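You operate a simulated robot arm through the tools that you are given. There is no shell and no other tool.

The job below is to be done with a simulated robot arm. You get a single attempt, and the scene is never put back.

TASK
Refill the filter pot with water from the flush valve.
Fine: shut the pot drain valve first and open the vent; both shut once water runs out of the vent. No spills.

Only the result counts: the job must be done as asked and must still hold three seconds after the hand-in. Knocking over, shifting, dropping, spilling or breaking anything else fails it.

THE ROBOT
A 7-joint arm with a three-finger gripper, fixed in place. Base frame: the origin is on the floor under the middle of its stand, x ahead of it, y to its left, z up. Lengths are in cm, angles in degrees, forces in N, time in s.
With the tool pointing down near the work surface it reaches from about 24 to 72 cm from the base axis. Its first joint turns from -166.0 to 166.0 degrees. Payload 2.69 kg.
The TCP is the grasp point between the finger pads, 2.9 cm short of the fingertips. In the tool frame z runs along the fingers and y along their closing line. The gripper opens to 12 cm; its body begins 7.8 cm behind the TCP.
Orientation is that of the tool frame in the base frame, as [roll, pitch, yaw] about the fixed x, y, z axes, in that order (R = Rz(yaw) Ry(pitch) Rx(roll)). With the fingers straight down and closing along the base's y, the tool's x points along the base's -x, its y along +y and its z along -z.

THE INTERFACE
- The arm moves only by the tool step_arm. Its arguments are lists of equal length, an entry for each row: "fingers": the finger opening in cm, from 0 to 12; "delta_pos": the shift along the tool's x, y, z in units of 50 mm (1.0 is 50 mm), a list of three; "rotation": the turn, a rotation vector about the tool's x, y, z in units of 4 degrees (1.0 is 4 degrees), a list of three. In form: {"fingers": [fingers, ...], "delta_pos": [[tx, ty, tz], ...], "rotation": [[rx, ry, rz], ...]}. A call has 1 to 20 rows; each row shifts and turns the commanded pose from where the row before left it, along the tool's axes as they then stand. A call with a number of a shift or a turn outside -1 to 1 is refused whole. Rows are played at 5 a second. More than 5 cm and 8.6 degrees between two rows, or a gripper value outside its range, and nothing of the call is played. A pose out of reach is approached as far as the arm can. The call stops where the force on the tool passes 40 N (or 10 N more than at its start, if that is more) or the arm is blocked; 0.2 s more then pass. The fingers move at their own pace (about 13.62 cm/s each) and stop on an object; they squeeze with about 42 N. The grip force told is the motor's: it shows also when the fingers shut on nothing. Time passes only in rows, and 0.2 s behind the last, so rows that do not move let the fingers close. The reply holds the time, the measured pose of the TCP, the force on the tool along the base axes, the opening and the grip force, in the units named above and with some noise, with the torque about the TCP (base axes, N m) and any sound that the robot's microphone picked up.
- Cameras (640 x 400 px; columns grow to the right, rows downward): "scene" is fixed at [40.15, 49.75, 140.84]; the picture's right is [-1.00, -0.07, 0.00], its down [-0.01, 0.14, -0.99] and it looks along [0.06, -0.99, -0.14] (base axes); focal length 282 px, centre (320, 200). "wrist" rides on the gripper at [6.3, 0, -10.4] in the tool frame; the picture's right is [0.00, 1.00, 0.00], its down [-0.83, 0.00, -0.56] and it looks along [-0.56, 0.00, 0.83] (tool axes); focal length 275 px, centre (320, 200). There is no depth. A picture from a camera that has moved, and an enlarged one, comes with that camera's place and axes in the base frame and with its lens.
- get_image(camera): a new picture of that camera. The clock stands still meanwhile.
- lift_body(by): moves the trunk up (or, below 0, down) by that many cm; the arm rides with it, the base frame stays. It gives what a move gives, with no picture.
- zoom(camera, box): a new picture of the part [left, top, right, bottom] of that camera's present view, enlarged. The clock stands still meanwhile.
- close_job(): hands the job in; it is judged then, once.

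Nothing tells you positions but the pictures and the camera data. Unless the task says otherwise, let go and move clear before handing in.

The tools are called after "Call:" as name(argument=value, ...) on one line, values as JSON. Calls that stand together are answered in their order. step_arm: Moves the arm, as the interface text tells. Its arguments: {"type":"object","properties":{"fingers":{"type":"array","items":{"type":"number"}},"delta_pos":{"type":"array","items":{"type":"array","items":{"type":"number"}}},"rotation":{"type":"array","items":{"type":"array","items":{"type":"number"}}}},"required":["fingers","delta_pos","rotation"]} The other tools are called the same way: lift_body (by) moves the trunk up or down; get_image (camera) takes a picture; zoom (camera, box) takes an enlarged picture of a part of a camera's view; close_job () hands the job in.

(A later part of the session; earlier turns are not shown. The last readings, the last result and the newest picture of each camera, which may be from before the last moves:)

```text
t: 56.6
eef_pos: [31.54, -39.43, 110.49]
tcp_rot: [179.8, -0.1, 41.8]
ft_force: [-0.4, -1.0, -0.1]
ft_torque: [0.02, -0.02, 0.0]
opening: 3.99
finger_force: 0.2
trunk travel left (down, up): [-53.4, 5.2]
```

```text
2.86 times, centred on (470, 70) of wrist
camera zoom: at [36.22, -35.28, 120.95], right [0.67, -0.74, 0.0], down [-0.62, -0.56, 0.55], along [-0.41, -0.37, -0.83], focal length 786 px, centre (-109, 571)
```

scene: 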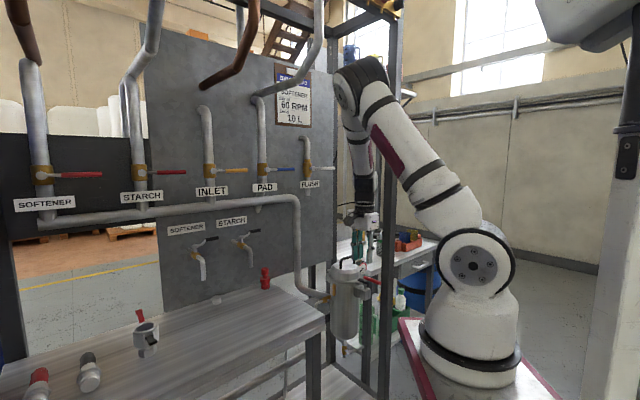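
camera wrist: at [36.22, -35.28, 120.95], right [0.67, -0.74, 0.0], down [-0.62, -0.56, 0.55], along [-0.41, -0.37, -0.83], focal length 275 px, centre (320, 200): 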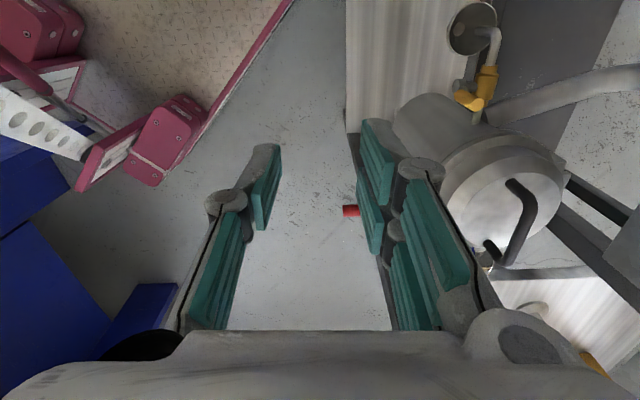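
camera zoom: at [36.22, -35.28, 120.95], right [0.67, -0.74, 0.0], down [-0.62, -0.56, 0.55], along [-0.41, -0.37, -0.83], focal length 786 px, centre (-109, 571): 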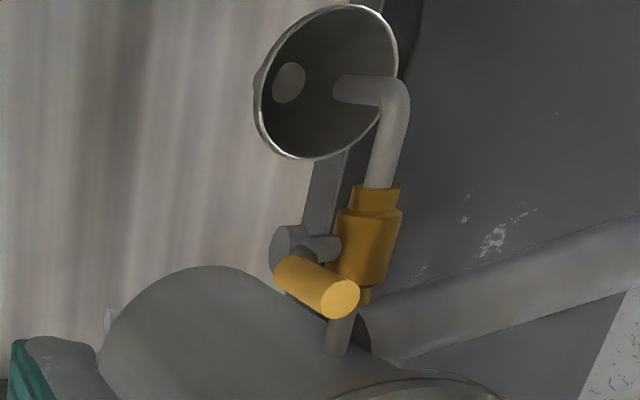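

From this view the vent lever's yellow grip stands at (a≈-3.9, b≈65.5) with its top at z≈94 and pivot at z≈87. I'll move the open fingers above it.

Call:
step_arm(fingers=[4, 4, 4, 4, 4, 4, 4], delta_pos=[[-0.03, 0.5, 0.1], [-0.03, 0.5, 0.1], [-0.03, 0.5, 0.1], [-0.03, 0.5, 0.1], [-0.03, 0.5, 0.1], [-0.03, 0.5, 0.1], [0, 0, 0]], rotation=[[0, 0, 0], [0, 0, 0], [0, 0, 0], [0, 0, 0], [0, 0, 0], [0, 0, 0], [0, 0, 0]])

Call:
get_image(camera="wrist")

Call:
zoom(camera="scene", box=[300, 200, 420, 320])

```text
t: 58.2
eef_pos: [40.99, -51.38, 107.53]
tcp_rot: [179.9, -0.1, 41.9]
ft_force: [-0.1, 0.0, -0.4]
ft_torque: [-0.05, 0.02, -0.05]
opening: 4.01
finger_force: 0.1
trunk travel left (down, up): [-53.4, 5.2]
```

```text
taken
camera wrist: at [45.6, -46.97, 117.94], right [0.67, -0.74, 0.0], down [-0.62, -0.56, 0.55], along [-0.41, -0.37, -0.83], focal length 275 px, centre (320, 200)
```

wrist: 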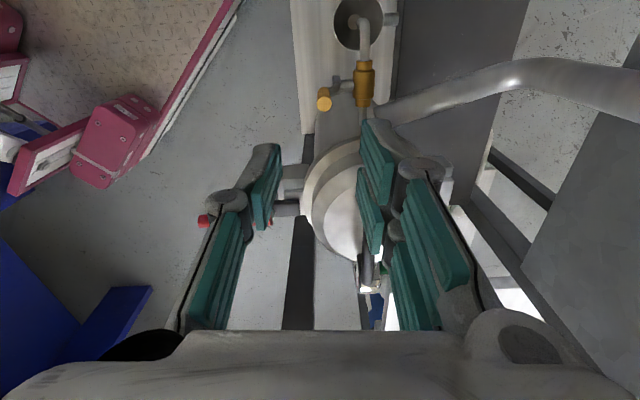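

```text
3.33 times, centred on (360, 260) of scene
camera zoom: at [40.15, 49.75, 140.84], right [-1.0, -0.07, 0.0], down [-0.01, 0.14, -0.99], along [0.06, -0.99, -0.14], focal length 939 px, centre (187, 0)
```

zoom: 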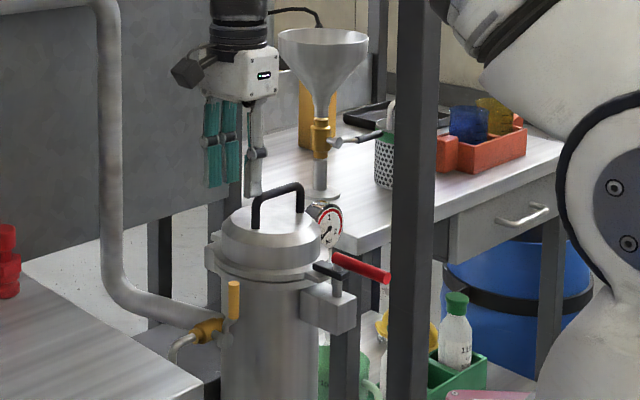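

The fingers are directly above the vent lever. Descending so that the fingertips straddle its top 3 cm.

Call:
step_arm(fingers=[4, 4, 4, 4, 4, 4], delta_pos=[[0.04, 0.015, 0.6], [0.04, 0.015, 0.6], [0, 0, 0.6], [0, 0, 0.5], [0, 0, 0.4], [0, 0, 0]], rotation=[[0, 0, 0], [0, 0, 0], [0, 0, 0], [0, 0, 0], [0, 0, 0], [0, 0, 0]])

Call:
get_image(camera="wrist")

Call:
zoom(camera="scene", box=[310, 230, 390, 310])

```text
t: 59.6
eef_pos: [41.31, -51.0, 94.15]
tcp_rot: [179.8, -0.2, 41.8]
ft_force: [0.8, -0.2, 0.1]
ft_torque: [-0.02, -0.02, 0.01]
opening: 3.98
finger_force: 0.1
trunk travel left (down, up): [-53.4, 5.2]
```

```text
taken
camera wrist: at [45.91, -46.78, 104.53], right [0.67, -0.74, 0.0], down [-0.62, -0.56, 0.55], along [-0.41, -0.37, -0.83], focal length 275 px, centre (320, 200)
```

wrist: 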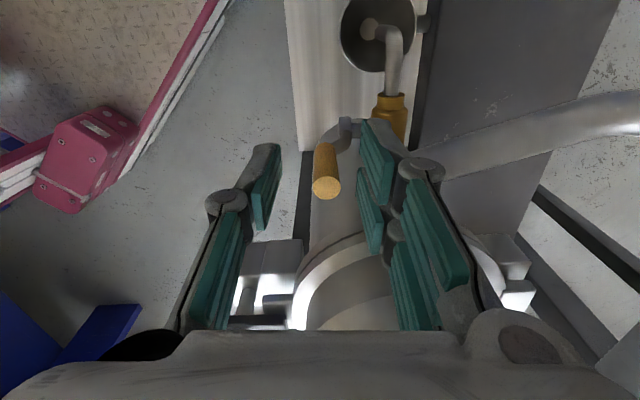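

```text
5.00 times, centred on (350, 270) of scene
camera zoom: at [40.15, 49.75, 140.84], right [-1.0, -0.07, 0.0], down [-0.01, 0.14, -0.99], along [0.06, -0.99, -0.14], focal length 1408 px, centre (170, -150)
```

zoom: 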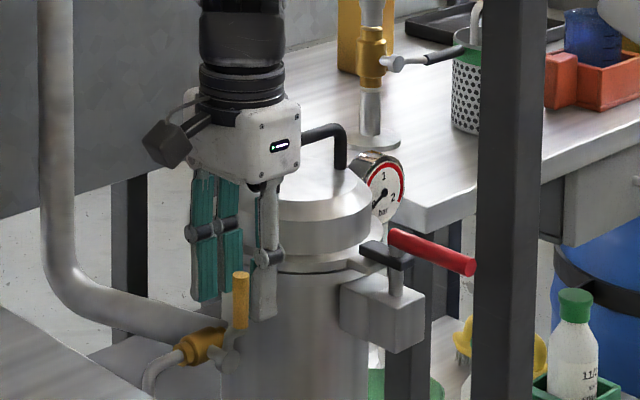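

The lever top sits right at the grasp point between the fingers. Closing on it.

Call:
step_arm(fingers=[2.5, 1.0, 0.8, 0.8, 0.8], delta_pos=[[0, 0.03, 0.05], [0, 0.03, 0.05], [0, 0, 0], [0, 0, 0], [0, 0, 0]], rotation=[[0, 0, 0], [0, 0, 0], [0, 0, 0], [0, 0, 0], [0, 0, 0]])

Call:
get_image(camera="wrist")

```text
t: 60.9
eef_pos: [41.55, -51.28, 93.72]
tcp_rot: [179.7, 0.0, 41.8]
ft_force: [-5.0, 7.9, 32.2]
ft_torque: [0.13, 0.19, -0.09]
opening: 1.39
finger_force: 40.1
trunk travel left (down, up): [-53.4, 5.2]
```

```text
taken
camera wrist: at [46.07, -47.01, 104.17], right [0.67, -0.74, 0.01], down [-0.62, -0.56, 0.56], along [-0.41, -0.38, -0.83], focal length 275 px, centre (320, 200)
```

wrist: 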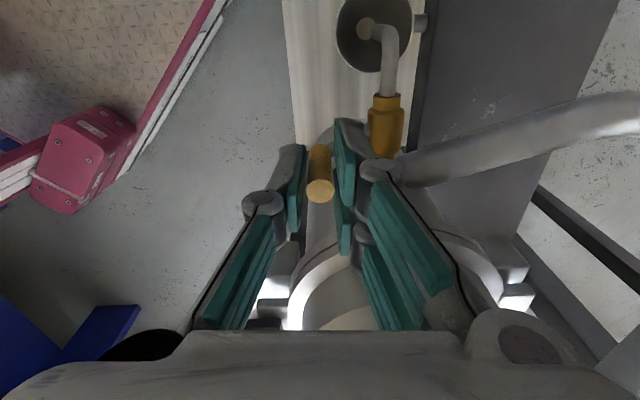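

The lever is gripped (opening 1.4 cm, 40 N), with some axial load. I'll relieve that slightly and then test the turning direction with a small push to the left (+a), away from the pot.

Call:
step_arm(fingers=[0.8, 0.8, 0.8, 0.8], delta_pos=[[0, 0, -0.03], [0.06, 0, 0.0], [0.06, 0, 0.0], [0, 0, 0]], rotation=[[0, 0, 0], [0, 0, 0], [0, 0, 0], [0, 0, 0]])

Call:
get_image(camera="wrist")

```text
t: 61.9
eef_pos: [41.62, -51.3, 93.62]
tcp_rot: [179.8, 0.2, 41.5]
ft_force: [-25.2, -12.7, 7.4]
ft_torque: [-1.36, 1.44, -0.19]
opening: 1.41
finger_force: 40.9
trunk travel left (down, up): [-53.4, 5.2]
```

```text
taken
camera wrist: at [46.24, -46.93, 104.11], right [0.67, -0.74, 0.0], down [-0.62, -0.55, 0.56], along [-0.41, -0.37, -0.83], focal length 275 px, centre (320, 200)
```

wrist: 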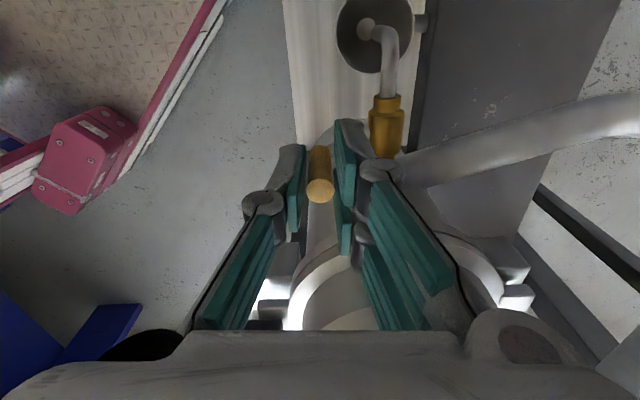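

It resists at 27 N with no movement, so that is its closed stop; the lever must turn the other way, to the right. Testing a small push to the right.

Call:
step_arm(fingers=[0.8, 0.8, 0.8, 0.8, 0.8], delta_pos=[[-0.06, 0, 0], [-0.06, 0, 0], [-0.06, 0, 0], [-0.06, 0, 0], [0, 0, 0]], rotation=[[0, 0, 0], [0, 0, 0], [0, 0, 0], [0, 0, 0], [0, 0, 0]])

Call:
get_image(camera="wrist")

```text
t: 63.0
eef_pos: [41.38, -51.39, 93.6]
tcp_rot: [179.9, -0.4, 41.9]
ft_force: [-1.1, 27.2, 14.7]
ft_torque: [0.9, -0.14, -0.09]
opening: 1.4
finger_force: 40.6
trunk travel left (down, up): [-53.4, 5.2]
```

```text
taken
camera wrist: at [46.0, -47.16, 104.1], right [0.67, -0.74, 0.0], down [-0.62, -0.56, 0.55], along [-0.41, -0.37, -0.84], focal length 275 px, centre (320, 200)
```

wrist: 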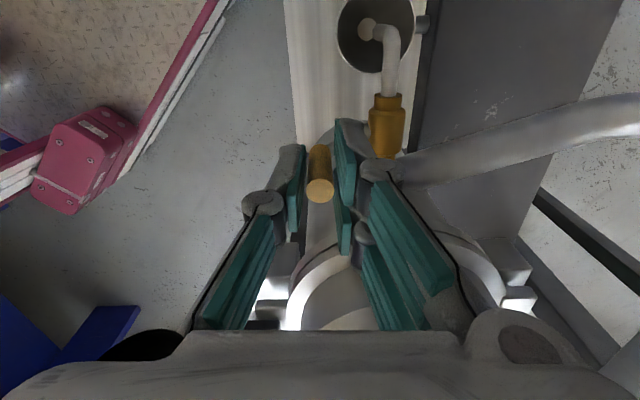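

Both directions resist because the tight grip itself resists the lever's rotation, so this test is inconclusive. I'll release, rise, close the fingers, and instead push the lever from its left side with closed fingers.

Call:
step_arm(fingers=[4, 4, 4, 4, 4, 4, 0, 0, 0, 0, 0], delta_pos=[[0.0, 0, 0], [0, 0, 0], [0, 0, -0.5], [0, 0, -0.5], [0, 0, -0.6], [0.2, 0, 0], [0.3, -0.14, 0], [0.3, -0.14, 0], [0, 0, 0], [0, 0, 0], [0, 0, 0]], rotation=[[0, 0, 0], [0, 0, 0], [0, 0, 0], [0, 0, 0], [0, 0, 0], [0, 0, 0], [0, 0, 0], [0, 0, 0], [0, 0, 0], [0, 0, 0], [0, 0, 0]])

Call:
get_image(camera="wrist")

Call:
zoom(camera="scene", box=[310, 230, 390, 310])

```text
t: 65.5
eef_pos: [43.33, -47.96, 101.81]
tcp_rot: [179.9, 0.0, 41.7]
ft_force: [-0.3, 0.3, -0.2]
ft_torque: [-0.02, -0.05, 0.0]
opening: 0.0
finger_force: 28.6
trunk travel left (down, up): [-53.4, 5.2]
```

```text
taken
camera wrist: at [47.84, -43.73, 112.18], right [0.67, -0.74, 0.0], down [-0.62, -0.56, 0.55], along [-0.41, -0.37, -0.83], focal length 275 px, centre (320, 200)
```

wrist: 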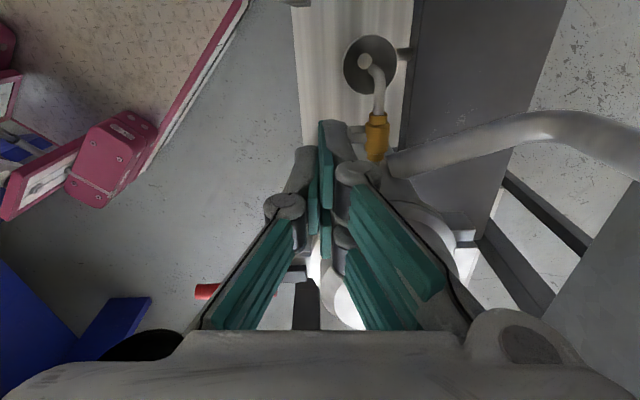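

```text
5.00 times, centred on (350, 270) of scene
camera zoom: at [40.15, 49.75, 140.84], right [-1.0, -0.07, 0.0], down [-0.01, 0.14, -0.99], along [0.06, -0.99, -0.14], focal length 1408 px, centre (170, -150)
```

zoom: 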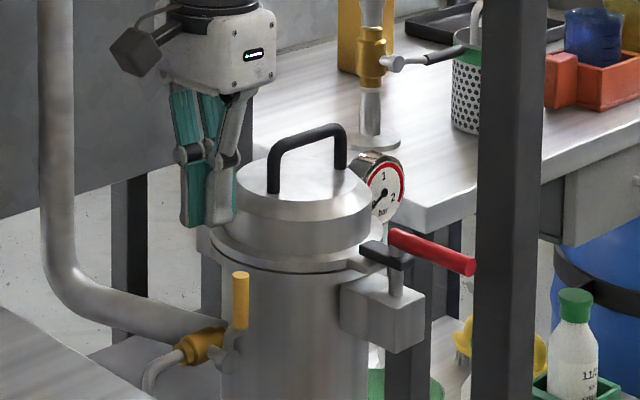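

The vent lever is upright and free. The closed fingers are just left of it; descending beside it, then a gentle push to the right.

Call:
step_arm(fingers=[0, 0, 0, 0, 0, 0, 0, 0, 0], delta_pos=[[0, 0, 0.6], [0, 0, 0.6], [0, 0, 0.58], [0, 0, 0], [-0.1, 0, 0], [-0.1, 0, 0], [-0.1, 0, 0], [-0.1, 0, 0], [0, 0, 0]], rotation=[[0, 0, 0], [0, 0, 0], [0, 0, 0], [0, 0, 0], [0, 0, 0], [0, 0, 0], [0, 0, 0], [0, 0, 0], [0, 0, 0]])

Call:
get_image(camera="wrist")

Call:
zoom(camera="scene", box=[310, 230, 390, 310])

```text
t: 67.3
eef_pos: [42.39, -48.73, 92.86]
tcp_rot: [-179.9, -0.9, 42.2]
ft_force: [5.2, 7.2, 2.0]
ft_torque: [-0.06, 0.02, 0.05]
opening: 0.0
finger_force: 28.5
trunk travel left (down, up): [-53.4, 5.2]
stopped in row 9: the force on the tool passed its limit at 45 N (the readings are from after the stop); the commanded pose is now the measured one
```

```text
taken
camera wrist: at [47.04, -44.55, 103.31], right [0.68, -0.74, 0.0], down [-0.62, -0.57, 0.54], along [-0.4, -0.37, -0.84], focal length 275 px, centre (320, 200)
```

wrist: 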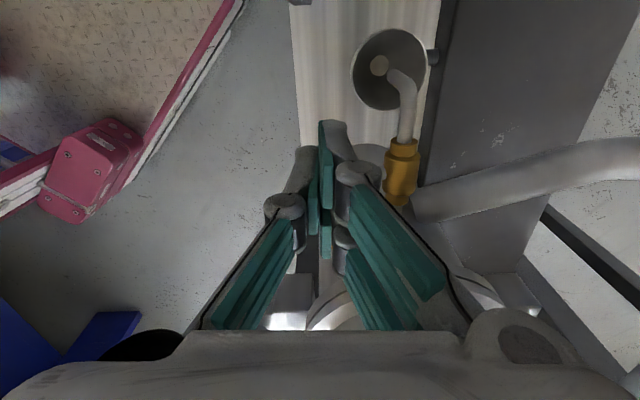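

```text
5.00 times, centred on (350, 270) of scene
camera zoom: at [40.15, 49.75, 140.84], right [-1.0, -0.07, 0.0], down [-0.01, 0.14, -0.99], along [0.06, -0.99, -0.14], focal length 1408 px, centre (170, -150)
```

zoom: 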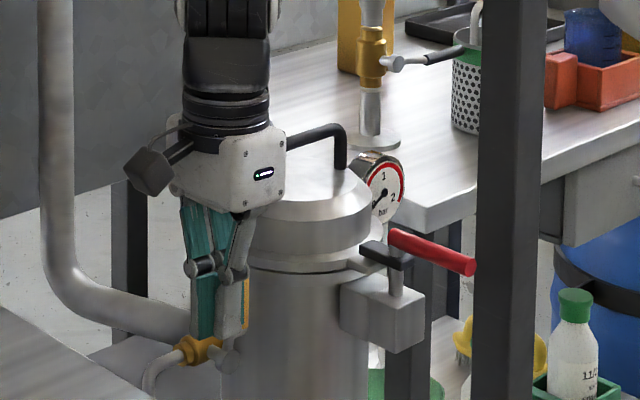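

Pushing right is firmly blocked at once (45 N), so the lever's closed stop is on that side: it opens to the left after all. I'll rise, yaw the tool back so the single finger can go into the gap between the pot flange and the lever.

Call:
step_arm(fingers=[0, 0, 0, 0, 0, 0, 0, 0, 0, 0, 0, 0, 0, 0, 0], delta_pos=[[0.15, 0, 0], [0, 0, -0.6], [0, 0, -0.6], [0, 0, -0.6], [0, 0, -0.4], [0, 0, 0], [0, 0, 0], [0, 0, 0], [0, 0, 0], [0, 0, 0], [0, 0, 0], [0, 0, 0], [0, 0, 0], [0, 0, 0], [0, 0, 0]], rotation=[[0, 0, 0], [0, 0, 0], [0, 0, 0], [0, 0, 0], [0, 0, -1], [0, 0, -1], [0, 0, -1], [0, 0, -1], [0, 0, -1], [0, 0, -1], [0, 0, -1], [0, 0, -1], [0, 0, -1], [0, 0, -1], [0, 0, -1]])

Call:
step_arm(fingers=[4.2, 4.2, 4.2, 4.2, 4.2, 4.2, 4.2, 4.2, 4.2, 4.2, 4.2, 4.2, 4.2], delta_pos=[[0, 0, 0], [0, 0, 0], [0, 0, 0], [0, 0, 0], [0, 0, 0], [0, 0, 0], [0, 0, 0], [0, 0, 0], [0, 0, 0], [0, 0, 0], [0, 0, 0], [0, 0, 0], [0, 0, 0]], rotation=[[0, 0, -1], [0, 0, -1], [0, 0, -1], [0, 0, -1], [0, 0, -1], [0, 0, -1], [0, 0, -1], [0, 0, -1], [0, 0, -1], [0, 0, -1], [0, 0, -1], [0, 0, -0.5], [0, 0, 0]])

Call:
get_image(camera="wrist")

Call:
get_image(camera="scene")

```text
t: 70.5
eef_pos: [42.79, -48.53, 103.89]
tcp_rot: [179.6, -0.6, 86.3]
ft_force: [-0.1, 0.3, 0.8]
ft_torque: [0.0, -0.04, 0.05]
opening: 0.0
finger_force: 28.9
trunk travel left (down, up): [-53.4, 5.2]
```

```text
t: 73.3
eef_pos: [42.86, -48.44, 103.88]
tcp_rot: [179.2, -0.2, 132.3]
ft_force: [0.4, -0.6, 0.5]
ft_torque: [-0.01, 0.02, 0.02]
opening: 4.23
finger_force: 0.1
trunk travel left (down, up): [-53.4, 5.2]
```

```text
taken
camera wrist: at [38.45, -43.9, 114.24], right [0.74, 0.68, 0.01], down [0.56, -0.62, 0.55], along [0.38, -0.4, -0.83], focal length 275 px, centre (320, 200)
```

wrist: 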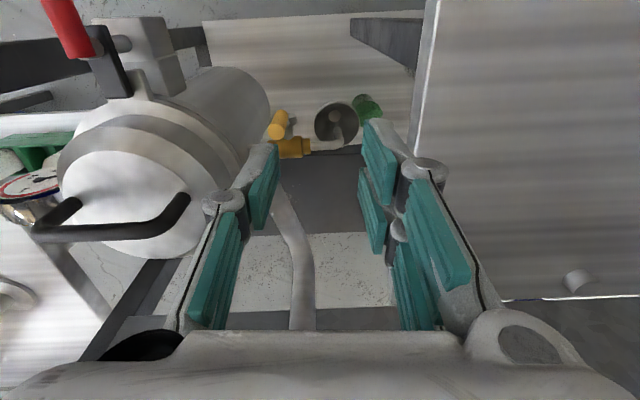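

```text
taken
```

scene: 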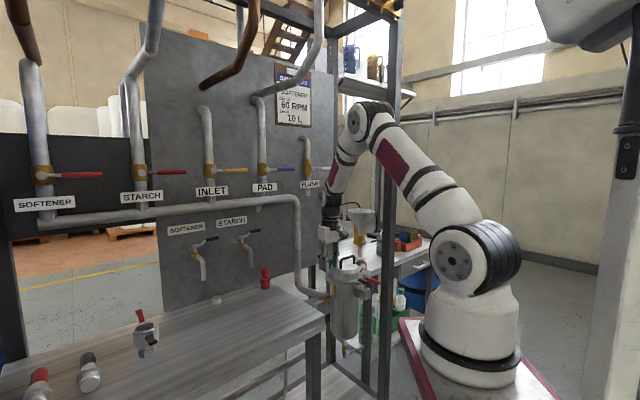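

Call:
zoom(camera="wrist", box=[230, 80, 370, 180])

```text
4.00 times, centred on (300, 130) of wrist
camera zoom: at [38.45, -43.9, 114.24], right [0.74, 0.68, 0.01], down [0.56, -0.62, 0.55], along [0.38, -0.4, -0.83], focal length 1101 px, centre (400, 480)
```

zoom: 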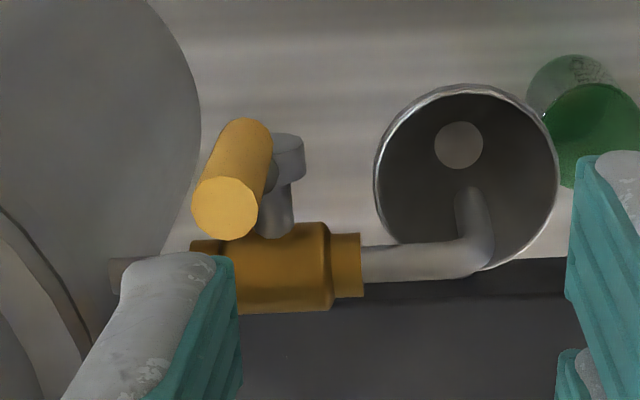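

The lever top is at about (a=-4, b=65.5). I'll shift right so the single finger drops into the gap between flange and lever, descend part-way and check.

Call:
step_arm(fingers=[4.2, 4.2, 4.2, 4.2, 4.2], delta_pos=[[-0.06, -0.25, 0], [-0.06, -0.24, 0], [0, 0, 0.5], [0, 0, 0.5], [0, 0, 0]], rotation=[[0, 0, 0], [0, 0, 0], [0, 0, 0], [0, 0, 0], [0, 0, 0]])

Call:
get_image(camera="wrist")

```text
t: 74.5
eef_pos: [41.51, -50.53, 98.51]
tcp_rot: [179.2, -0.2, 132.2]
ft_force: [-0.1, 0.5, 0.9]
ft_torque: [0.01, 0.0, 0.0]
opening: 4.2
finger_force: 0.1
trunk travel left (down, up): [-53.4, 5.2]
```

```text
taken
camera wrist: at [37.04, -46.01, 109.07], right [0.74, 0.67, 0.01], down [0.56, -0.62, 0.55], along [0.38, -0.4, -0.83], focal length 275 px, centre (320, 200)
```

wrist: 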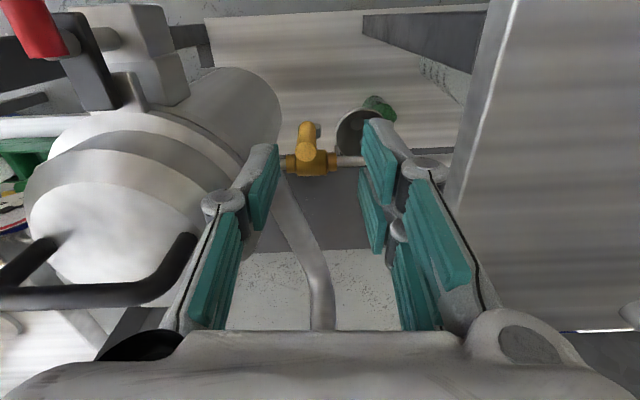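

The lever is between the fingers but close to the single finger; I'll shift 0.3 cm further right and descend the rest gently.

Call:
step_arm(fingers=[4.2, 4.2, 4.2, 4.2, 4.2], delta_pos=[[0, -0.08, 0], [0, 0, 0.3], [0, 0, 0.3], [0, 0, 0.26], [0, 0, 0]], rotation=[[0, 0, 0], [0, 0, 0], [0, 0, 0], [0, 0, 0], [0, 0, 0]])

Call:
get_image(camera="wrist")

Call:
zoom(camera="scene", box=[310, 230, 390, 310])

```text
t: 75.7
eef_pos: [41.19, -50.73, 94.31]
tcp_rot: [179.2, 0.0, 132.2]
ft_force: [0.5, 0.9, -0.6]
ft_torque: [0.0, -0.01, 0.0]
opening: 4.2
finger_force: 0.1
trunk travel left (down, up): [-53.4, 5.2]
```

```text
taken
camera wrist: at [36.82, -46.19, 104.83], right [0.74, 0.67, 0.01], down [0.56, -0.62, 0.55], along [0.38, -0.4, -0.83], focal length 275 px, centre (320, 200)
```

wrist: 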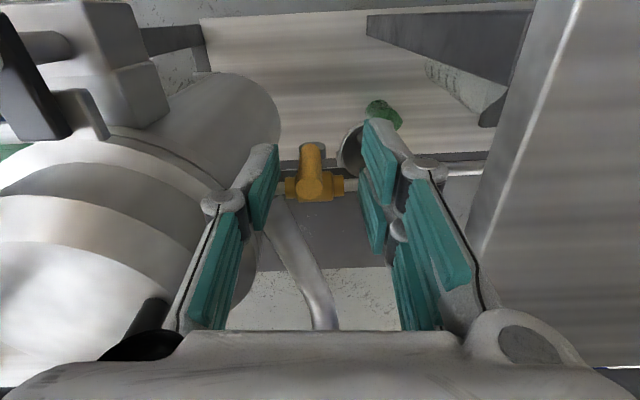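

```text
5.00 times, centred on (350, 270) of scene
camera zoom: at [40.15, 49.75, 140.84], right [-1.0, -0.07, 0.0], down [-0.01, 0.14, -0.99], along [0.06, -0.99, -0.14], focal length 1408 px, centre (170, -150)
```

zoom: 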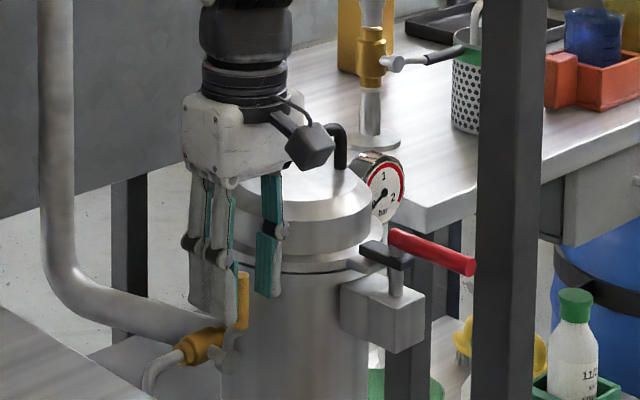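

No contact; the lever stands between the single finger and the two others. Now I push it left with the single finger, first a small amount to test.

Call:
step_arm(fingers=[4.2, 4.2, 4.2, 4.2, 4.2], delta_pos=[[0, 0.1, 0], [0, 0.1, 0], [0, 0.12, 0], [0, 0.1, 0], [0, 0, 0]], rotation=[[0, 0, 0], [0, 0, 0], [0, 0, 0], [0, 0, 0], [0, 0, 0]])

Call:
get_image(camera="wrist")

Call:
zoom(camera="scene", box=[310, 230, 390, 310])

```text
t: 76.9
eef_pos: [42.89, -49.24, 94.53]
tcp_rot: [179.2, -0.2, 132.3]
ft_force: [-1.3, -0.2, -0.2]
ft_torque: [-0.04, 0.06, -0.03]
opening: 4.28
finger_force: 0.3
trunk travel left (down, up): [-53.4, 5.2]
```

```text
taken
camera wrist: at [38.36, -44.69, 104.94], right [0.74, 0.67, 0.01], down [0.56, -0.62, 0.55], along [0.38, -0.4, -0.83], focal length 275 px, centre (320, 200)
```

wrist: 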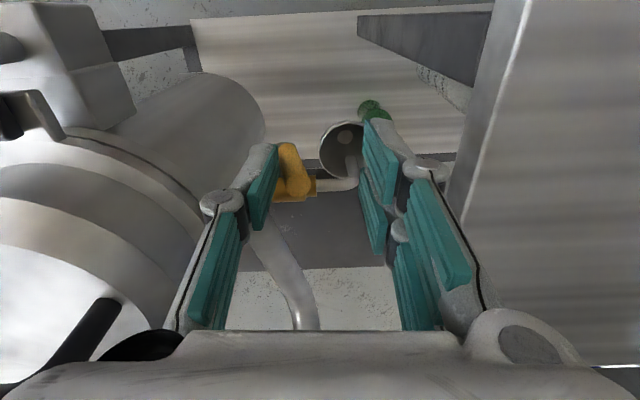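

```text
5.00 times, centred on (350, 270) of scene
camera zoom: at [40.15, 49.75, 140.84], right [-1.0, -0.07, 0.0], down [-0.01, 0.14, -0.99], along [0.06, -0.99, -0.14], focal length 1408 px, centre (170, -150)
```

zoom: 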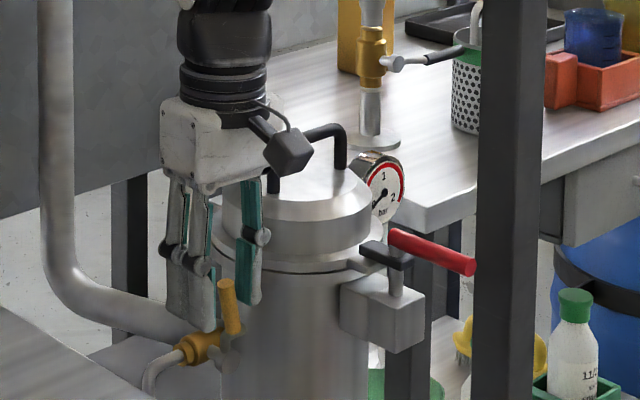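

The lever follows easily toward the left: that is the opening direction. Continuing along the arc.

Call:
step_arm(fingers=[4.2, 4.2, 4.2, 4.2, 4.2], delta_pos=[[0, 0.192, 0.09], [0, 0.202, 0.114], [0, 0.168, 0.162], [0, 0.118, 0.198], [0, 0, 0]], rotation=[[0, 0, 0], [0, 0, 0], [0, 0, 0], [0, 0, 0], [0, 0, 0]])

Call:
get_image(camera="wrist")

Call:
zoom(camera="scene", box=[310, 230, 390, 310])

```text
t: 78.1
eef_pos: [45.17, -46.93, 91.56]
tcp_rot: [179.2, -0.1, 132.2]
ft_force: [0.2, 0.2, 0.2]
ft_torque: [0.0, 0.0, 0.0]
opening: 4.21
finger_force: 0.1
trunk travel left (down, up): [-53.4, 5.2]
```

```text
taken
camera wrist: at [40.92, -42.32, 102.07], right [0.74, 0.67, 0.01], down [0.56, -0.62, 0.55], along [0.38, -0.4, -0.83], focal length 275 px, centre (320, 200)
```

wrist: 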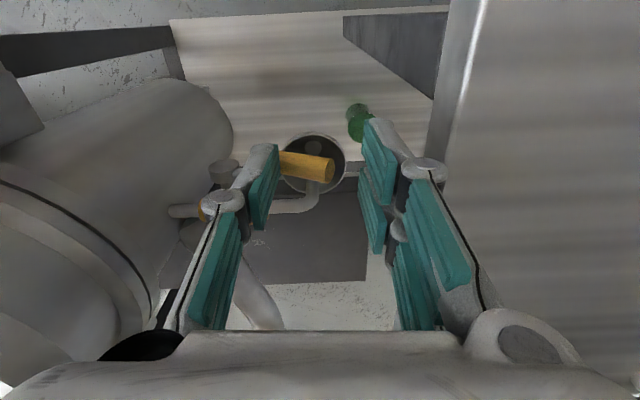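

```text
5.00 times, centred on (350, 270) of scene
camera zoom: at [40.15, 49.75, 140.84], right [-1.0, -0.07, 0.0], down [-0.01, 0.14, -0.99], along [0.06, -0.99, -0.14], focal length 1408 px, centre (170, -150)
```

zoom: 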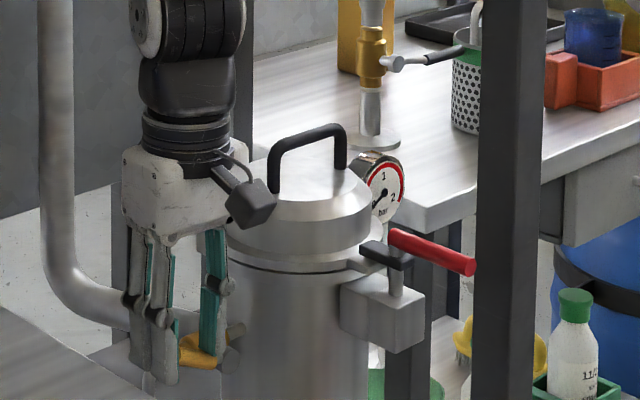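

The lever is at about 75°, pointing left over the funnel. Final press down to its stop.

Call:
step_arm(fingers=[4.2, 4.2, 4.2, 4.2], delta_pos=[[0, 0.04, 0.12], [0, 0.024, 0.11], [0, 0, 0.06], [0, 0, 0.05]], rotation=[[0, 0, 0], [0, 0, 0], [0, 0, 0], [0, 0, 0]])

Call:
get_image(camera="wrist")

Call:
zoom(camera="scene", box=[310, 230, 390, 310])

```text
t: 79.1
eef_pos: [45.48, -46.68, 90.03]
tcp_rot: [179.2, -0.1, 132.2]
ft_force: [0.5, 0.1, 1.8]
ft_torque: [-0.05, 0.06, 0.02]
opening: 4.16
finger_force: 0.1
trunk travel left (down, up): [-53.4, 5.2]
```

```text
taken
camera wrist: at [41.16, -42.15, 100.43], right [0.74, 0.67, 0.01], down [0.56, -0.62, 0.55], along [0.38, -0.4, -0.83], focal length 275 px, centre (320, 200)
```

wrist: 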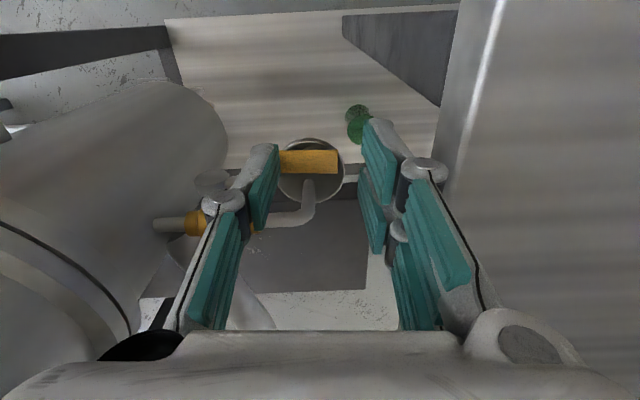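

```text
5.00 times, centred on (350, 270) of scene
camera zoom: at [40.15, 49.75, 140.84], right [-1.0, -0.07, 0.0], down [-0.01, 0.14, -0.99], along [0.06, -0.99, -0.14], focal length 1408 px, centre (170, -150)
```

zoom: 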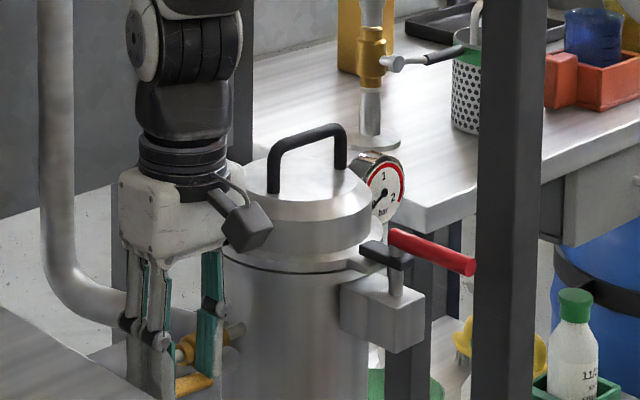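

Almost there; the lever looks horizontal. Pressing a little further to be sure it reaches the open stop.

Call:
step_arm(fingers=[4.2, 4.2, 4.2], delta_pos=[[0, 0, 0.05], [0, 0, 0.05], [0, 0, 0.04]], rotation=[[0, 0, 0], [0, 0, 0], [0, 0, 0]])

Call:
zoom(camera="wrist", box=[160, 110, 380, 250])

Call:
zoom(camera="scene", box=[310, 230, 390, 310])

```text
t: 79.9
eef_pos: [45.45, -46.85, 89.42]
tcp_rot: [179.3, 0.0, 132.1]
ft_force: [-3.1, -1.0, 11.9]
ft_torque: [-0.26, 0.25, -0.02]
opening: 4.59
finger_force: 2.2
trunk travel left (down, up): [-53.4, 5.2]
```

```text
2.86 times, centred on (270, 180) of wrist
camera zoom: at [41.07, -42.21, 99.85], right [0.74, 0.67, 0.01], down [0.56, -0.62, 0.56], along [0.38, -0.4, -0.83], focal length 786 px, centre (463, 257)
```

zoom: 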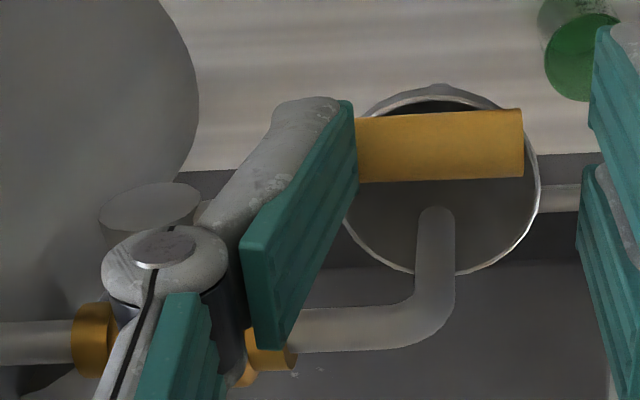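

```text
5.00 times, centred on (350, 270) of scene
camera zoom: at [40.15, 49.75, 140.84], right [-1.0, -0.07, 0.0], down [-0.01, 0.14, -0.99], along [0.06, -0.99, -0.14], focal length 1408 px, centre (170, -150)
```

zoom: 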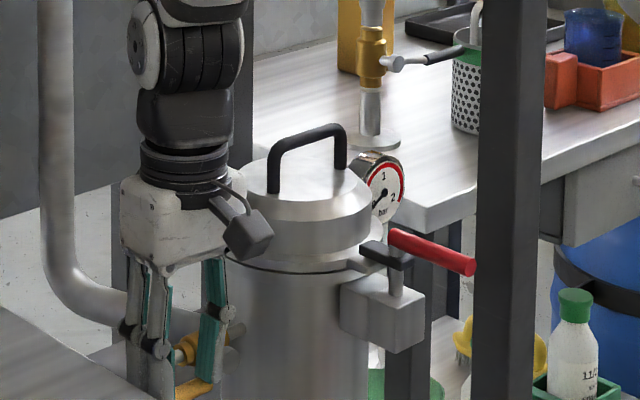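

The vent lever is against its open stop (12 N, lever horizontal over the funnel). Now I'll lift straight up and clear, keeping the vent as it is.

Call:
step_arm(fingers=[4.6, 4.6, 4.6, 4.6, 4.6, 4.6, 4.6], delta_pos=[[0, -0.02, -0.1], [0, 0, -0.6], [0, 0, -0.8], [0, 0, -0.8], [0, 0, -0.8], [0, 0, -0.8], [0, 0, 0]], rotation=[[0, 0, 0], [0, 0, 0], [0, 0, 0], [0, 0, 0], [0, 0, 0], [0, 0, 0], [0, 0, 0]])

Call:
get_image(camera="wrist")

Call:
zoom(camera="scene", box=[300, 230, 380, 310])

```text
t: 81.5
eef_pos: [45.59, -46.91, 109.09]
tcp_rot: [179.2, -0.1, 132.3]
ft_force: [-0.6, 0.2, -0.1]
ft_torque: [0.03, 0.03, 0.05]
opening: 4.61
finger_force: 0.2
trunk travel left (down, up): [-53.4, 5.2]
```

```text
taken
camera wrist: at [41.1, -42.24, 119.48], right [0.74, 0.67, 0.01], down [0.56, -0.62, 0.55], along [0.38, -0.4, -0.83], focal length 275 px, centre (320, 200)
```

wrist: 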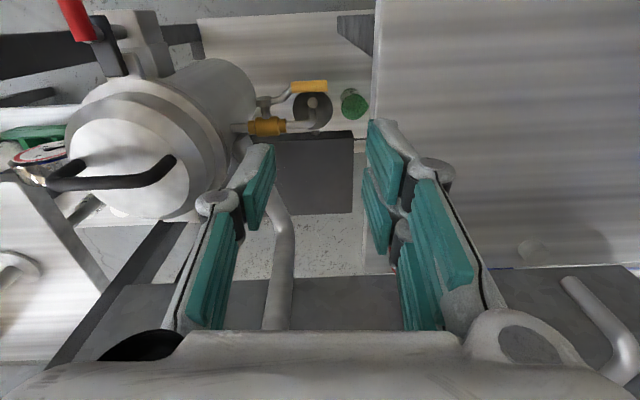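

```text
5.00 times, centred on (340, 270) of scene
camera zoom: at [40.15, 49.75, 140.84], right [-1.0, -0.07, 0.0], down [-0.01, 0.14, -0.99], along [0.06, -0.99, -0.14], focal length 1408 px, centre (220, -150)
```

zoom: 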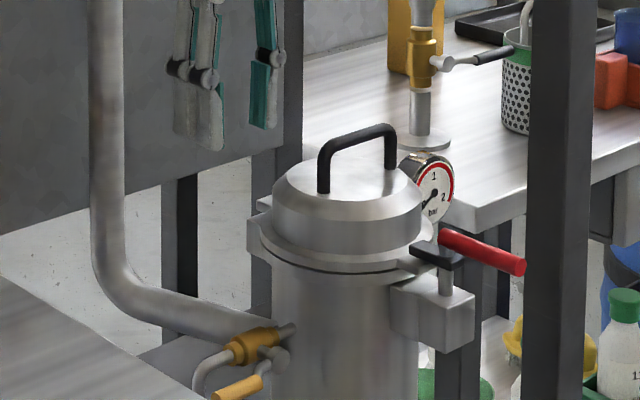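

Call:
zoom(camera="scene", box=[310, 285, 360, 320])

Call:
zoom(camera="scene", box=[280, 120, 360, 220])

Call:
zoom(camera="scene", box=[315, 320, 395, 380])

```text
11.43 times, centred on (335, 302) of scene
camera zoom: at [40.15, 49.75, 140.84], right [-1.0, -0.07, 0.0], down [-0.01, 0.14, -0.99], along [0.06, -0.99, -0.14], focal length 3218 px, centre (149, -971)
```

zoom: 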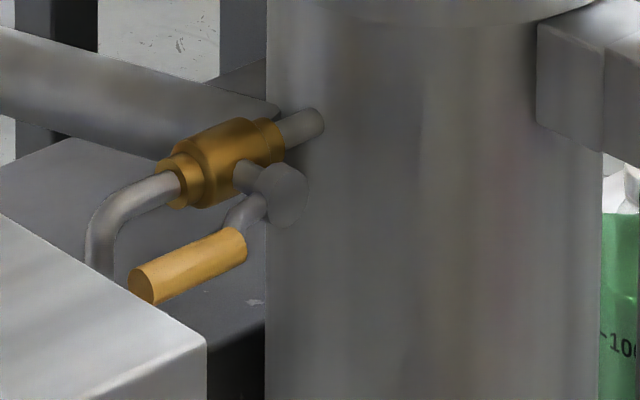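

```text
4.00 times, centred on (320, 170) of scene
camera zoom: at [40.15, 49.75, 140.84], right [-1.0, -0.07, 0.0], down [-0.01, 0.14, -0.99], along [0.06, -0.99, -0.14], focal length 1126 px, centre (320, 320)
```

zoom: 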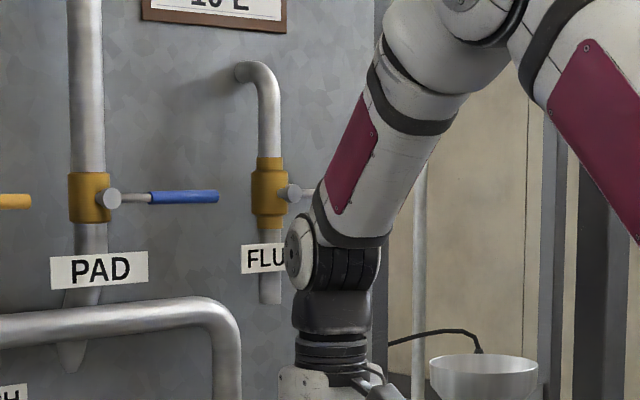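

```text
6.67 times, centred on (355, 350) of scene
camera zoom: at [40.15, 49.75, 140.84], right [-1.0, -0.07, 0.0], down [-0.01, 0.14, -0.99], along [0.06, -0.99, -0.14], focal length 1877 px, centre (87, -800)
```

zoom: 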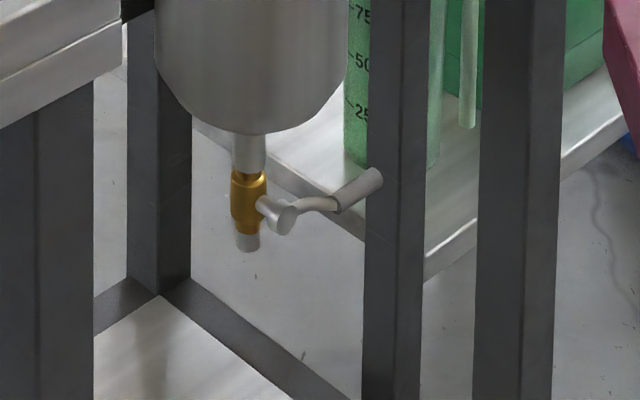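

The vent lever lies along its pipe (open), the drain lever is across its pipe (shut) with no drips. Now to the flush valve: I'll rise, tilt the tool toward the board with closed fingers, and stop short of the flush lever.

Call:
step_arm(fingers=[0, 0, 0, 0, 0, 0, 0, 0, 0, 0, 0, 0, 0, 0, 0, 0], delta_pos=[[-0.066, -0.22, -0.5], [-0.1, -0.22, -0.49], [-0.135, -0.22, -0.486], [-0.17, -0.22, -0.47], [-0.2, -0.22, -0.46], [-0.23, -0.22, -0.445], [-0.263, -0.22, -0.43], [-0.29, -0.22, -0.41], [-0.32, -0.22, -0.39], [-0.345, -0.22, -0.365], [-0.37, -0.22, -0.34], [-0.39, -0.22, -0.31], [-0.415, -0.22, -0.285], [-0.43, -0.22, -0.255], [-0.45, -0.22, -0.225], [0, 0, 0]], rotation=[[0, -1, 0], [0, -1, 0], [0, -1, 0], [0, -1, 0], [0, -1, 0], [0, -1, 0], [0, -1, 0], [0, -1, 0], [0, -1, 0], [0, -1, 0], [0, -1, 0], [0, -1, 0], [0, -1, 0], [0, -1, 0], [0, -1, 0], [0, 0, 0]])

Call:
get_image(camera="wrist")

Call:
get_image(camera="scene")

```text
t: 84.9
eef_pos: [36.1, -61.84, 146.01]
tcp_rot: [178.4, 60.0, 130.9]
ft_force: [-0.3, -0.4, -0.6]
ft_torque: [0.02, -0.03, 0.02]
opening: 0.0
finger_force: 28.5
trunk travel left (down, up): [-53.4, 5.2]
```

```text
taken
camera wrist: at [27.94, -52.91, 145.84], right [0.74, 0.67, 0.01], down [-0.05, 0.04, 1.0], along [0.67, -0.74, 0.07], focal length 275 px, centre (320, 200)
```

wrist: 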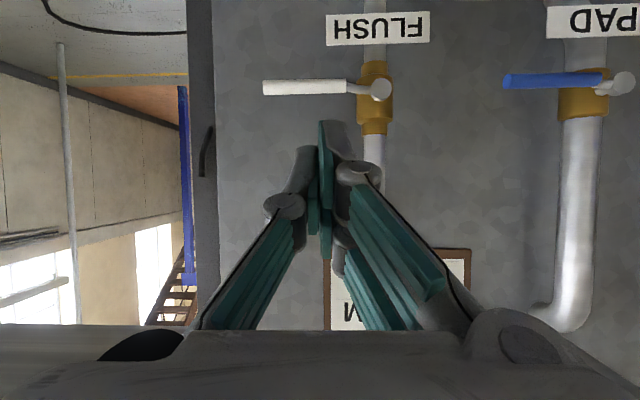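

```text
taken
```

scene: 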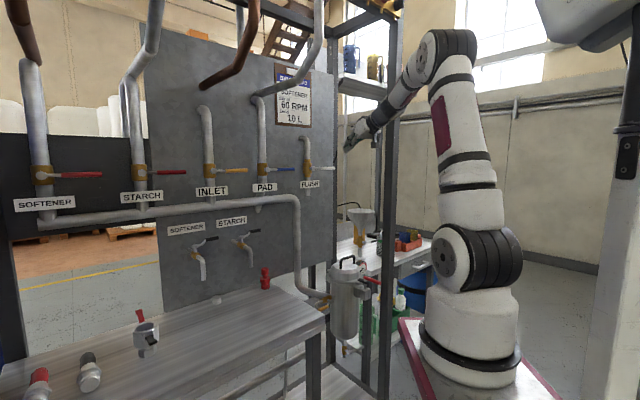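

Clear view of the white flush lever (horizontal, pivot at about z=137, lever end to the right). I'll advance above the lever, still 4 cm over it.

Call:
step_arm(fingers=[0, 0, 0, 0], delta_pos=[[-0.37, -0.1, 0.64], [-0.37, -0.1, 0.64], [-0.37, -0.1, 0.64], [0, 0, 0]], rotation=[[0, 0, 0], [0, 0, 0], [0, 0, 0], [0, 0, 0]])

Call:
get_image(camera="wrist")

Call:
zoom(camera="scene", box=[280, 100, 380, 200])

```text
t: 85.9
eef_pos: [42.37, -71.23, 146.08]
tcp_rot: [178.4, 59.8, 130.8]
ft_force: [-0.3, 0.2, -0.1]
ft_torque: [-0.02, -0.01, 0.02]
opening: 0.02
finger_force: 29.3
trunk travel left (down, up): [-53.4, 5.2]
```

```text
taken
camera wrist: at [34.17, -62.1, 145.8], right [0.74, 0.67, 0.01], down [-0.05, 0.04, 1.0], along [0.67, -0.74, 0.06], focal length 275 px, centre (320, 200)
```

wrist: 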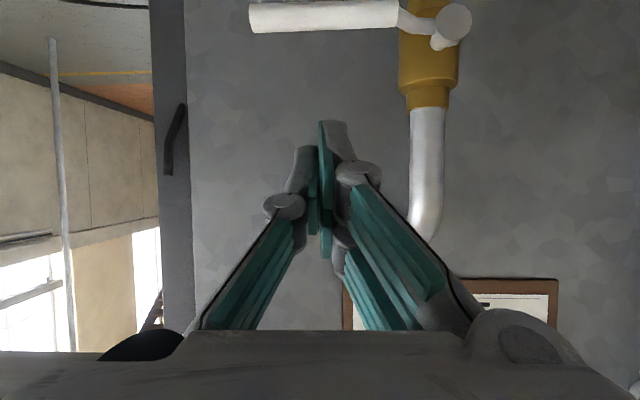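

```text
4.00 times, centred on (330, 150) of scene
camera zoom: at [40.15, 49.75, 140.84], right [-1.0, -0.07, 0.0], down [-0.01, 0.14, -0.99], along [0.06, -0.99, -0.14], focal length 1126 px, centre (280, 400)
```

zoom: 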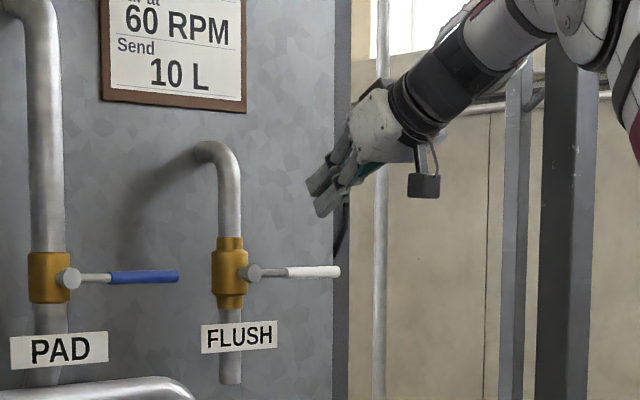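

Positioned above the flush lever. Drain is shut and vent open, so I'll now press gently down on the lever to test whether it opens downward.

Call:
step_arm(fingers=[0, 0, 0, 0, 0, 0, 0], delta_pos=[[0.3, 0, 0.175], [0.3, 0, 0.175], [0.1, 0, 0.058], [0.1, 0, 0.058], [0.1, 0, 0.058], [0.1, 0, 0.058], [0, 0, 0]], rotation=[[0, 0, 0], [0, 0, 0], [0, 0, 0], [0, 0, 0], [0, 0, 0], [0, 0, 0], [0, 0, 0]])

Call:
zoom(camera="scene", box=[280, 100, 380, 200])

Call:
get_image(camera="wrist")

```text
t: 87.5
eef_pos: [42.37, -71.3, 140.04]
tcp_rot: [178.4, 59.8, 130.8]
ft_force: [0.5, 0.7, -0.4]
ft_torque: [0.02, -0.01, 0.02]
opening: 0.01
finger_force: 29.0
trunk travel left (down, up): [-53.4, 5.2]
```

```text
4.00 times, centred on (330, 150) of scene
camera zoom: at [40.15, 49.75, 140.84], right [-1.0, -0.07, 0.0], down [-0.01, 0.14, -0.99], along [0.06, -0.99, -0.14], focal length 1126 px, centre (280, 400)
```

zoom: 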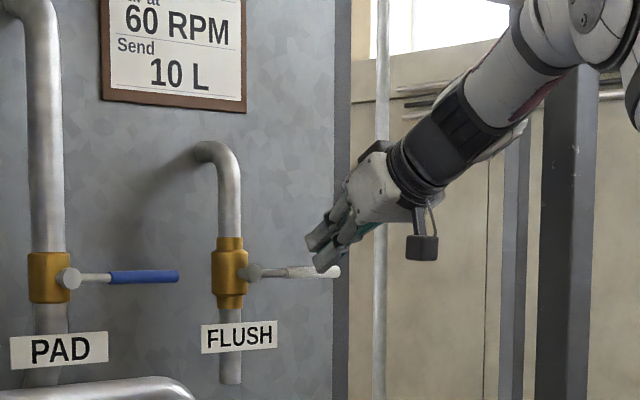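

```text
taken
camera wrist: at [34.24, -62.25, 139.86], right [0.74, 0.67, 0.01], down [-0.05, 0.04, 1.0], along [0.67, -0.74, 0.06], focal length 275 px, centre (320, 200)
```

wrist: 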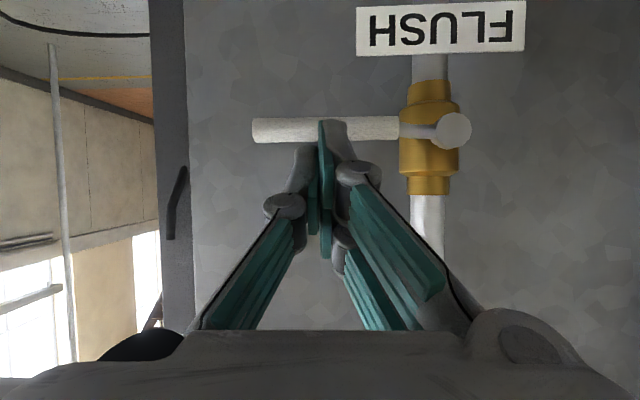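

The fingertips came down just in front of the lever without touching it; by parallax the lever is at about b=84, 1.4 cm further than I assumed. I'll raise, advance 1.4 cm and press down again.

Call:
step_arm(fingers=[0, 0, 0, 0, 0, 0, 0, 0], delta_pos=[[-0.433, 0, -0.25], [-0.14, 0, 0.243], [0.173, 0, 0.1], [0.12, 0, 0.07], [0.1, 0, 0.058], [0.1, 0, 0.058], [0.1, 0, 0.058], [0, 0, 0]], rotation=[[0, 0, 0], [0, 0, 0], [0, 0, 0], [0, 0, 0], [0, 0, 0], [0, 0, 0], [0, 0, 0], [0, 0, 0]])

Call:
zoom(camera="scene", box=[280, 100, 380, 200])

Call:
get_image(camera="wrist")

```text
t: 89.0
eef_pos: [43.48, -72.57, 140.84]
tcp_rot: [179.3, 61.2, 131.3]
ft_force: [3.3, -5.5, 7.3]
ft_torque: [-0.26, -0.16, -0.09]
opening: 0.01
finger_force: 29.0
trunk travel left (down, up): [-53.4, 5.2]
stopped in row 7: the force on the tool passed its limit at 44 N (the readings are from after the stop); the commanded pose is now the measured one
```

```text
4.00 times, centred on (330, 150) of scene
camera zoom: at [40.15, 49.75, 140.84], right [-1.0, -0.07, 0.0], down [-0.01, 0.14, -0.99], along [0.06, -0.99, -0.14], focal length 1126 px, centre (280, 400)
```

zoom: 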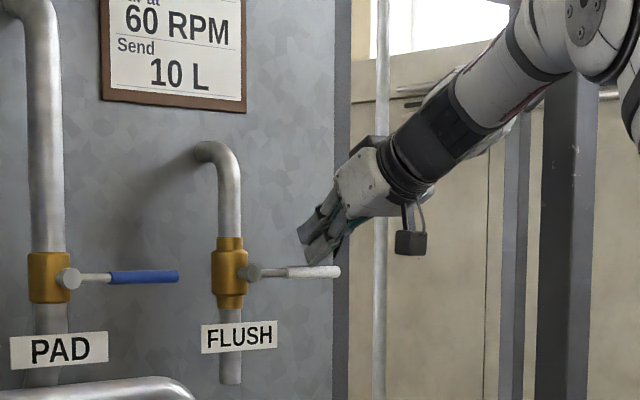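

```text
taken
camera wrist: at [35.26, -63.44, 140.38], right [0.74, 0.67, 0.0], down [-0.06, 0.06, 1.0], along [0.67, -0.74, 0.09], focal length 275 px, centre (320, 200)
```

wrist: 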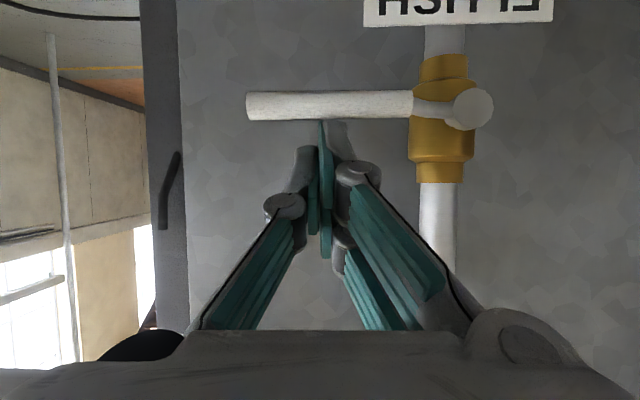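

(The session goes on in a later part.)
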